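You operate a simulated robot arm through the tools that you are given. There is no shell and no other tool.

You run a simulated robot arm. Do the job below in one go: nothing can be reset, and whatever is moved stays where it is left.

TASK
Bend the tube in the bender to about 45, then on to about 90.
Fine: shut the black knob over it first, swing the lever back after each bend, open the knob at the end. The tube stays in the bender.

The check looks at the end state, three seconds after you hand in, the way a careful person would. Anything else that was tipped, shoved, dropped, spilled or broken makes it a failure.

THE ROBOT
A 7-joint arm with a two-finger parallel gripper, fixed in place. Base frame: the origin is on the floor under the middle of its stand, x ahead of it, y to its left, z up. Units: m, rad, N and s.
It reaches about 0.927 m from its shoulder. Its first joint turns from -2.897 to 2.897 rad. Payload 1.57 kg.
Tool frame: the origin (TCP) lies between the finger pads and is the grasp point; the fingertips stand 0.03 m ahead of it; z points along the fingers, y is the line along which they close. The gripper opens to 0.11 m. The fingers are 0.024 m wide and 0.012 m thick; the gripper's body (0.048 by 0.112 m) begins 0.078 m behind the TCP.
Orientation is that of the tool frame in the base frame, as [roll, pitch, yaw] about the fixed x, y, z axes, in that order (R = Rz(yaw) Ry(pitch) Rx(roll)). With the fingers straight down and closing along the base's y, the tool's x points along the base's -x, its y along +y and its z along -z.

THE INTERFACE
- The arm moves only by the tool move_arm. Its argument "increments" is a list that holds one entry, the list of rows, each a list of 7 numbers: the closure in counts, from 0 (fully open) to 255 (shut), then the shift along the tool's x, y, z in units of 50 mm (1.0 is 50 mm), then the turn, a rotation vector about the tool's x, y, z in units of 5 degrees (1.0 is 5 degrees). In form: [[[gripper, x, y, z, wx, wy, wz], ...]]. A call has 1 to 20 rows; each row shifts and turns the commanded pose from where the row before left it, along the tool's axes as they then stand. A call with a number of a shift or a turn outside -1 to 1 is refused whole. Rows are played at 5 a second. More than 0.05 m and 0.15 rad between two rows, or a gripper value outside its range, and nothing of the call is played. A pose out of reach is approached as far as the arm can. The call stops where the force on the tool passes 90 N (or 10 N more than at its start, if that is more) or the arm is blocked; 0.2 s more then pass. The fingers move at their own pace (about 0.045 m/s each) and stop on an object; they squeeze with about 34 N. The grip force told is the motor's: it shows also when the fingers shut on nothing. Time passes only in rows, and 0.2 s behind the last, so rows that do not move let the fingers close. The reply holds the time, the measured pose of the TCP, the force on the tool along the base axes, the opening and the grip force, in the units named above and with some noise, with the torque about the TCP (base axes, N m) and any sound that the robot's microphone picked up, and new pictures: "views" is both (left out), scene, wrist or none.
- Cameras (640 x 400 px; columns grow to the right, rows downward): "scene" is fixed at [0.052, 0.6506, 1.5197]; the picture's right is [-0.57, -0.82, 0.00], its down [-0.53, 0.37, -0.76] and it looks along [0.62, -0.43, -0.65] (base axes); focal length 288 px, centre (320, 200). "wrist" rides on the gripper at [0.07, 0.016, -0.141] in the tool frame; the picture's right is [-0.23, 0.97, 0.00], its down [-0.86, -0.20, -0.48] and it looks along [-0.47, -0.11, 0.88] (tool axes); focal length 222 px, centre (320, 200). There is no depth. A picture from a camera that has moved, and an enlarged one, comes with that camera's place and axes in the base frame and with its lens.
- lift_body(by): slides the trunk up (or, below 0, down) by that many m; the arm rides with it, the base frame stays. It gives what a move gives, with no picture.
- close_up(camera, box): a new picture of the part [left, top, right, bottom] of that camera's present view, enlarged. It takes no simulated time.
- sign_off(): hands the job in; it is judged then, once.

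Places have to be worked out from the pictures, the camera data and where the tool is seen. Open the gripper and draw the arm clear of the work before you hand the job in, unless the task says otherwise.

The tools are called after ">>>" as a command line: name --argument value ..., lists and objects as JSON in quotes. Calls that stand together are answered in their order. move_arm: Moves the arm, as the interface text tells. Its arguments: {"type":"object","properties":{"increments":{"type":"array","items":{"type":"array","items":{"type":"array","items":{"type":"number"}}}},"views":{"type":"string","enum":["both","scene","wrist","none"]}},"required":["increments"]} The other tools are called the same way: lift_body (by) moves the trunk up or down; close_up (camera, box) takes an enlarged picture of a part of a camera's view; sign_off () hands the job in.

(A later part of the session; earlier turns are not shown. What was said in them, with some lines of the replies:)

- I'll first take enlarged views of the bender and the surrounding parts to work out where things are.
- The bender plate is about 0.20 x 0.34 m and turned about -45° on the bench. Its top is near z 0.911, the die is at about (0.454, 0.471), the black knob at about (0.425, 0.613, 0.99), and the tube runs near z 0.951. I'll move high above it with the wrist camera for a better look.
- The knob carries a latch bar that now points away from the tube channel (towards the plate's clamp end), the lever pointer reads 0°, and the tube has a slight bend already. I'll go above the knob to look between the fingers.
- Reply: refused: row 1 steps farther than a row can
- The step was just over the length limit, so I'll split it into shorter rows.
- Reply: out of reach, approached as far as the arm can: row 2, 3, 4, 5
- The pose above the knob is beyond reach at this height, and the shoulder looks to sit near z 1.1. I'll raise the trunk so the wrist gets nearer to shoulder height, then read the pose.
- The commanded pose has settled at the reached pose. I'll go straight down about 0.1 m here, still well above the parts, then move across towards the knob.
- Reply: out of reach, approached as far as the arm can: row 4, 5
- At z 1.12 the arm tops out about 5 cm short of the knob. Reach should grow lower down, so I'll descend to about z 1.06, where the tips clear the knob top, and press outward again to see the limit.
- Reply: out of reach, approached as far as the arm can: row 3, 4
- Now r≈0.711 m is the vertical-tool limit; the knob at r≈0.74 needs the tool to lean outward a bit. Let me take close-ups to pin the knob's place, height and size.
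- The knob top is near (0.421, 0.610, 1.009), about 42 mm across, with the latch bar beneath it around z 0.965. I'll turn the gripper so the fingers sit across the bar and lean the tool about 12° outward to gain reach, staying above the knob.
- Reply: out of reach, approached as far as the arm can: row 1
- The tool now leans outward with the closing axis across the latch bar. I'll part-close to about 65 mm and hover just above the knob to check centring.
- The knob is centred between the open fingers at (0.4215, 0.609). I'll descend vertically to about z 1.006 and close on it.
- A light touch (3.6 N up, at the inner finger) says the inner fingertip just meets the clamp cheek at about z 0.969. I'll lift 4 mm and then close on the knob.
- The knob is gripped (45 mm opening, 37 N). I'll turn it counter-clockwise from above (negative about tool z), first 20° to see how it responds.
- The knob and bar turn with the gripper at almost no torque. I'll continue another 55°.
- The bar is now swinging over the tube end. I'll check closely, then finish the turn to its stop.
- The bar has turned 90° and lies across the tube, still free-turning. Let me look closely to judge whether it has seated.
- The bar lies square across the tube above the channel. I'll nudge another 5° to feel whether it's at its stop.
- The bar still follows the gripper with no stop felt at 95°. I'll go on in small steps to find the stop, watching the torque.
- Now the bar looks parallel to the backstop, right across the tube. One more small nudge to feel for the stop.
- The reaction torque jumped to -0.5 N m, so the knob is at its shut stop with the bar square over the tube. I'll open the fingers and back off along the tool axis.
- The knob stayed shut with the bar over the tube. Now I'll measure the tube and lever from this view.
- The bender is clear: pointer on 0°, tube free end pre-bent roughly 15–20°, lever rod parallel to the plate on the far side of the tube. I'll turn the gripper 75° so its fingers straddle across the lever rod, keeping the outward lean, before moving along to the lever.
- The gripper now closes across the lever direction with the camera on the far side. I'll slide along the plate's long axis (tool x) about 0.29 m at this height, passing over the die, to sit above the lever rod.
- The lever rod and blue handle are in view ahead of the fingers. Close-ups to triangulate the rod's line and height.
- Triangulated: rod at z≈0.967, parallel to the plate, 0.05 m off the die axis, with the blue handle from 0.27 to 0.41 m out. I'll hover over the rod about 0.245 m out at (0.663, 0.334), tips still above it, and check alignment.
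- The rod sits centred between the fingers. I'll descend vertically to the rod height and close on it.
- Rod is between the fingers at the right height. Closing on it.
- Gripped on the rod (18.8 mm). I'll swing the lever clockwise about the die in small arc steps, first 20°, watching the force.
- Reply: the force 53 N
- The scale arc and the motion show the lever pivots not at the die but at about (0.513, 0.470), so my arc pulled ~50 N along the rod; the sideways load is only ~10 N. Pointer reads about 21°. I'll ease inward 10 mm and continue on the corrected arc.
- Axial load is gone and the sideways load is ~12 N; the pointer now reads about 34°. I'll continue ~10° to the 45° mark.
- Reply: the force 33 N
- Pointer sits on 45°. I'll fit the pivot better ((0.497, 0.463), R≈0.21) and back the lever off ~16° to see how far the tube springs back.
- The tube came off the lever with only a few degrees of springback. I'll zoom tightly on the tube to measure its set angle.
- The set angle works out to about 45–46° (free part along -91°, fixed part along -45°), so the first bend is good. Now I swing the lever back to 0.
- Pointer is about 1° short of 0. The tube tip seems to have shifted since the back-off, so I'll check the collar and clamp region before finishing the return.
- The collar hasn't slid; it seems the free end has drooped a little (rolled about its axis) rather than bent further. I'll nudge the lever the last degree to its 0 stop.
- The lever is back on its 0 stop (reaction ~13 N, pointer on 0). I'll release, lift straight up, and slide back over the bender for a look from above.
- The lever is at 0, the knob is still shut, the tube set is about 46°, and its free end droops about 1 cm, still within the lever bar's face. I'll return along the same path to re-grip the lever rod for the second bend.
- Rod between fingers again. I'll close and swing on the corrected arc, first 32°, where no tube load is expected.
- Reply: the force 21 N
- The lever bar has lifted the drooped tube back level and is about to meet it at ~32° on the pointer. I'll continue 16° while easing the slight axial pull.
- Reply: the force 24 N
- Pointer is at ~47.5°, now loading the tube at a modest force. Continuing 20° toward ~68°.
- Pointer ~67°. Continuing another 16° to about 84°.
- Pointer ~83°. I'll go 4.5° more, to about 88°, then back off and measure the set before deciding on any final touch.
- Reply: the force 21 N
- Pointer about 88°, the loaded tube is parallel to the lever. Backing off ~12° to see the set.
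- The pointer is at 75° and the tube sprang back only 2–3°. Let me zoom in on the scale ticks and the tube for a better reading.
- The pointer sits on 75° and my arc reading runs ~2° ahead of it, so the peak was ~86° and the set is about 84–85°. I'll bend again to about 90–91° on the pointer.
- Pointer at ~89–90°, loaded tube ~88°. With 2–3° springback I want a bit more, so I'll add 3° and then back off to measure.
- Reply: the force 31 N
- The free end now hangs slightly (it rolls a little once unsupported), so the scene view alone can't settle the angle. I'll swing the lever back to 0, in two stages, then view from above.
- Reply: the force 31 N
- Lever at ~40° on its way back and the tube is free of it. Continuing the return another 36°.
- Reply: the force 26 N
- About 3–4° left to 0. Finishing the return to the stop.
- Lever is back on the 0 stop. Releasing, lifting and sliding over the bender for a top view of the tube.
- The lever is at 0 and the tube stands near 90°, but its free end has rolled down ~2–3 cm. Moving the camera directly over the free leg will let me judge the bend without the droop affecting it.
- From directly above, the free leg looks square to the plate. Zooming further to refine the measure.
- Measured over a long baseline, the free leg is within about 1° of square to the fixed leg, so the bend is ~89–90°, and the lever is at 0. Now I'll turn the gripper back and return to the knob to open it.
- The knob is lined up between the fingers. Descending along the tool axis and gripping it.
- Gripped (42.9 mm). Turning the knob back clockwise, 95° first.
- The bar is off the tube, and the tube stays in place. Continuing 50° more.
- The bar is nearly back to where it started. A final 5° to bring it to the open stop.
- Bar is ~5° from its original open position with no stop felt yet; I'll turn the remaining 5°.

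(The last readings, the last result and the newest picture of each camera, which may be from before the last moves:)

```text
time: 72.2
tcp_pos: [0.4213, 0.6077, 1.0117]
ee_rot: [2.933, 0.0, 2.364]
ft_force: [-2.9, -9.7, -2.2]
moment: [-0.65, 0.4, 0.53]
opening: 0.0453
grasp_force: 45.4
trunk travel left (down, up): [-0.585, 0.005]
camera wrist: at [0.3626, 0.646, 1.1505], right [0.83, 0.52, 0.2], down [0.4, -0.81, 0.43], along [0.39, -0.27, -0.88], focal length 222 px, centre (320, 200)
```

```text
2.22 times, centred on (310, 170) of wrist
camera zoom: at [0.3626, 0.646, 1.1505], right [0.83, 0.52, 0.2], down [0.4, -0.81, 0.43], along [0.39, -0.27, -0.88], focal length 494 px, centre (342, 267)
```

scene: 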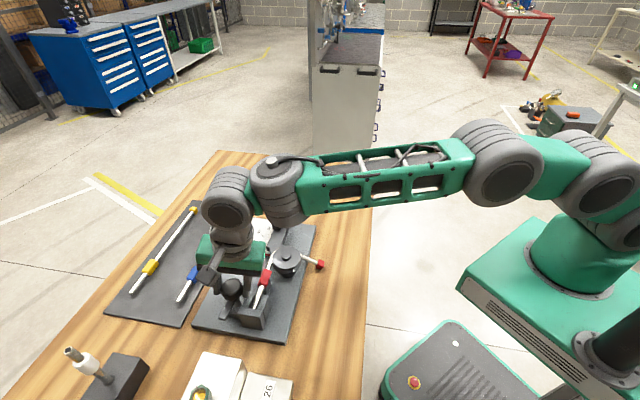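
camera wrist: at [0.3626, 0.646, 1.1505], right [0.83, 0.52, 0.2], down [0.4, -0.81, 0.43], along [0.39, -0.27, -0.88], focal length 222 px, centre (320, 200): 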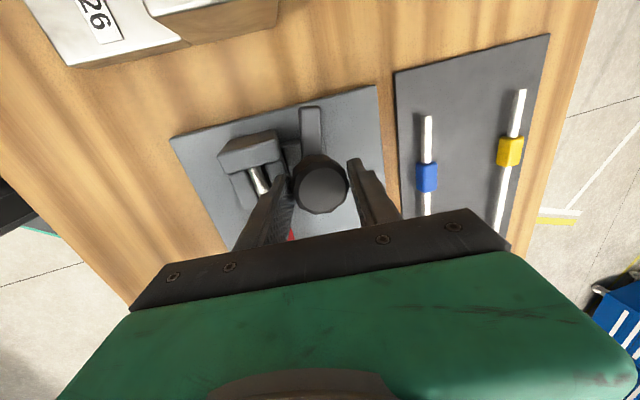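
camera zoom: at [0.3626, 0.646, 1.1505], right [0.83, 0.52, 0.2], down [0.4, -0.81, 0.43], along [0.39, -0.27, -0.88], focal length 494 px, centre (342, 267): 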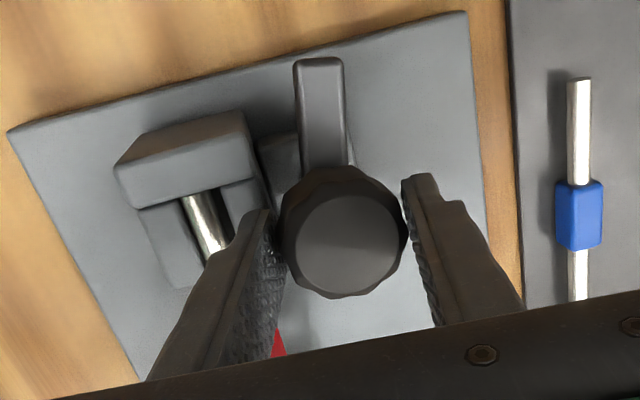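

The torque (+0.53 N m) shows the knob is at its open stop, bar back in its original place. Releasing and lifting straight up.

>>> move_arm --increments '[[[150, 0, 0, 0, 0, 0, 0], [102, 0, 0, 0, 0, 0, 0], [102, 0, 0, 0, 0, 0, 0], [102, 0, 0.1, -0.489, 0, 0, 0], [102, 0, 0.2, -0.95, 0, 0, 0], [102, 0, 0.1, -0.7, 0, 0, 0], [102, 0, 0, 0, 0, 0, 0]]]' --views "both"

>>> close_up --camera "scene" --box '[190, 200, 350, 350]'

```text
time: 73.8
tcp_pos: [0.418, 0.6054, 1.1195]
ee_rot: [2.93, -0.002, 2.366]
ft_force: [-0.3, 0.6, -1.2]
moment: [0.01, 0.01, 0.0]
opening: 0.0656
grasp_force: 0.0
trunk travel left (down, up): [-0.585, 0.005]
camera wrist: at [0.3594, 0.6439, 1.2599], right [0.83, 0.52, 0.2], down [0.4, -0.81, 0.42], along [0.39, -0.27, -0.88], focal length 222 px, centre (320, 200)
```

scene: 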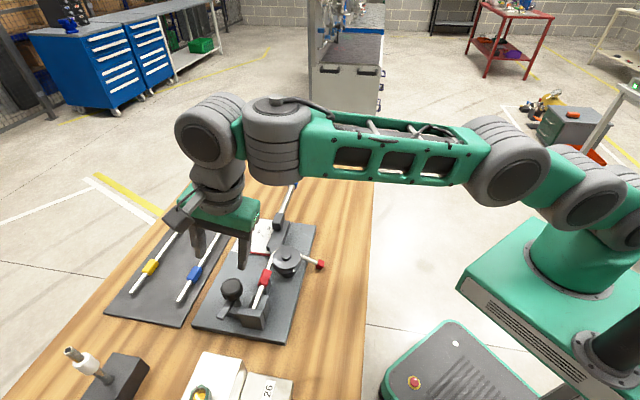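
wrist: 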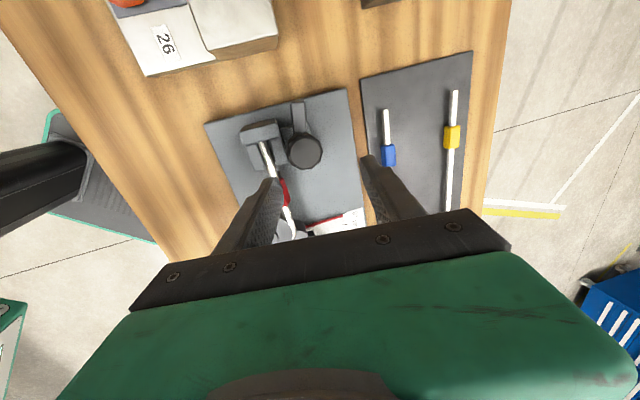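

```text
2.67 times, centred on (270, 275) of scene
camera zoom: at [0.052, 0.6506, 1.5197], right [-0.57, -0.82, 0.0], down [-0.53, 0.37, -0.76], along [0.62, -0.43, -0.65], focal length 769 px, centre (453, 0)
```

zoom: 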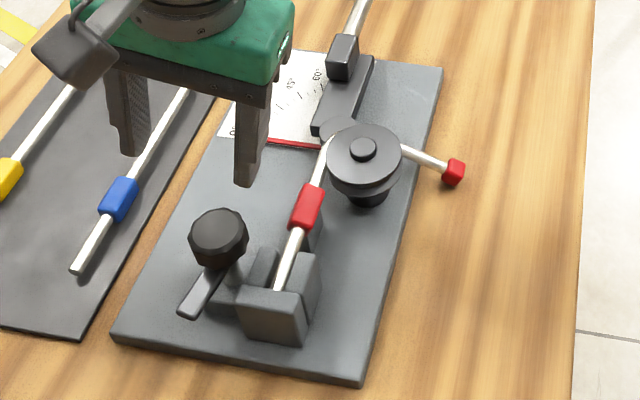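

Knob open, pointer on 0, tube bent about 90° and seated in the bender. I'll draw the arm up and back clear of the bench with the gripper fully open.

>>> move_arm --increments '[[[102, -0.5, -0.6, -0.5, 0, 0, 0], [102, -0.5, -0.6, -0.5, 0, 0, 0], [102, -0.5, -0.6, -0.5, 0, 0, 0], [60, -0.5, -0.6, -0.5, 0, 0, 0], [0, -0.5, -0.6, -0.5, 0, 0, 0], [0, -0.5, -0.6, -0.5, 0, 0, 0], [0, -0.5, -0.6, -0.5, 0, 0, 0], [0, -0.5, -0.6, -0.5, 0, 0, 0], [0, -0.5, -0.6, -0.5, 0, 0, 0], [0, 0, 0, 0, 0, 0, 0]]]' --views "both"

>>> close_up --camera "scene" --box '[180, 150, 340, 350]'

>>> close_up --camera "scene" --box '[40, 260, 340, 400]'

```text
time: 76.0
tcp_pos: [0.3626, 0.2262, 1.2842]
ee_rot: [2.93, 0.0, 2.364]
ft_force: [0.6, 0.6, -0.7]
moment: [0.03, 0.01, -0.02]
opening: 0.1101
grasp_force: 0.1
trunk travel left (down, up): [-0.585, 0.005]
camera wrist: at [0.3031, 0.2648, 1.4236], right [0.83, 0.52, 0.2], down [0.4, -0.81, 0.43], along [0.39, -0.27, -0.88], focal length 222 px, centre (320, 200)
```

scene: 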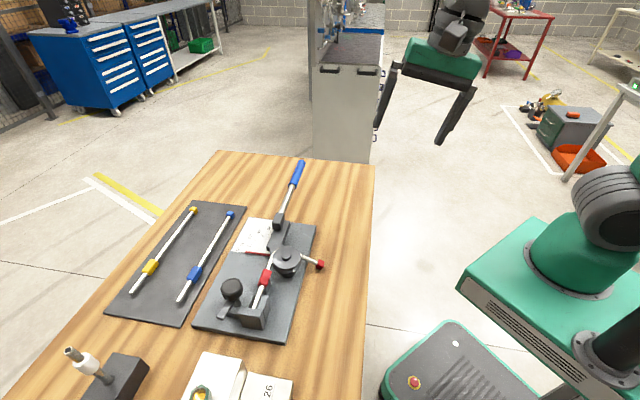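
wrist: 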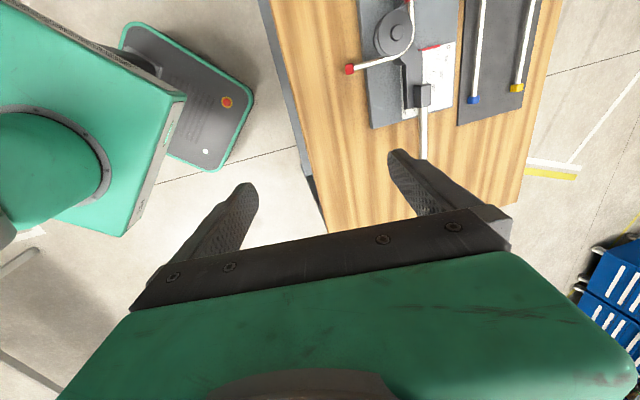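

```text
2.00 times, centred on (260, 250) of scene
camera zoom: at [0.052, 0.6506, 1.5197], right [-0.57, -0.82, 0.0], down [-0.53, 0.37, -0.76], along [0.62, -0.43, -0.65], focal length 577 px, centre (440, 100)
```

zoom: 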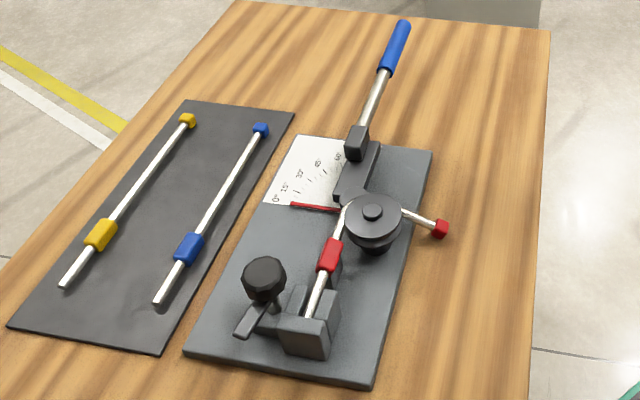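

```text
2.13 times, centred on (190, 330) of scene
camera zoom: at [0.052, 0.6506, 1.5197], right [-0.57, -0.82, 0.0], down [-0.53, 0.37, -0.76], along [0.62, -0.43, -0.65], focal length 616 px, centre (597, -77)
```

zoom: 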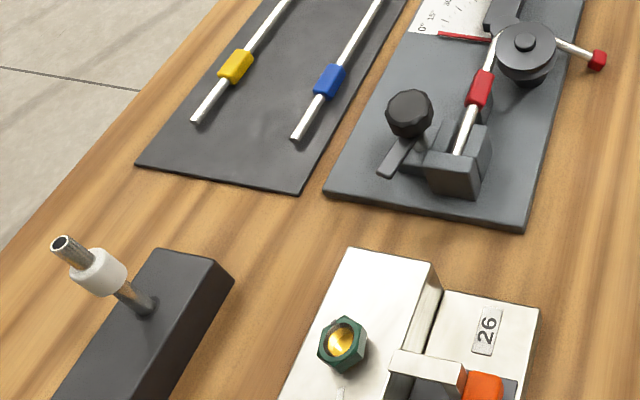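

Everything else is where it was at the start. One last close look at the tube from this vantage, which lies nearly in the free leg's plane, to confirm the angle.

>>> close_up --camera "wrist" --box '[330, 0, 470, 120]'

```text
3.33 times, centred on (400, 60) of wrist
camera zoom: at [0.3031, 0.2648, 1.4236], right [0.83, 0.52, 0.2], down [0.4, -0.81, 0.43], along [0.39, -0.27, -0.88], focal length 740 px, centre (53, 667)
```

zoom: 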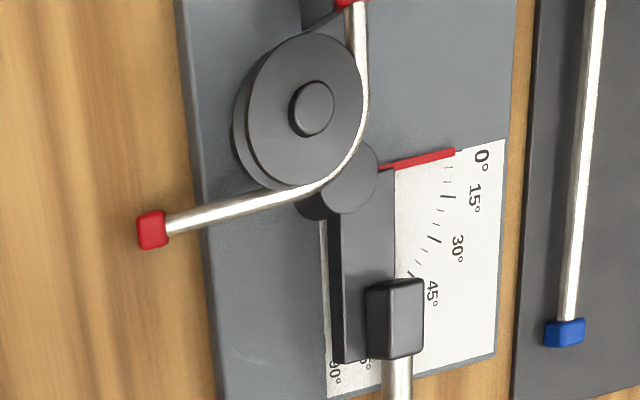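

From this second vantage the bend works out at about 88.6°, which agrees with the earlier ~89°. The lever pointer is on 0, the knob is open, the tube is seated, nothing else was disturbed, and the arm is clear with the gripper open, so I'm handing in.

>>> sign_off

```text
The job is handed in.
```

I bent the tube to about 45° and then on to about 90°, and it is still seated in the bender. I've handed the job in; no verdict came back.

| Step | Result |
|---|---|
| Black knob shut first | The bar was across the tube, turned until it hit its stop |
| First bend | About 46° after springback |
| Second bend | About 89°, measured from above; a second camera position gave 88.6° |
| Lever | Swung back to its stop after each bend; pointer on 0 now |
| Knob at the end | Open, bar back where it started |

- **Starting bend:** the tube already had a bend of about 17° before I began.
- **Second bend:** I did it in three pushes, easing the lever back partway after the first two-degree check and again at the end to measure, because the tube springs back a few degrees.
- **Hanging end:** the free end has rolled down 2–3 cm and hangs a little low over the bench. It did not move further when I opened the knob.

In the final pictures everything else on the bench is where it was at the start. The arm is drawn back with the gripper open.
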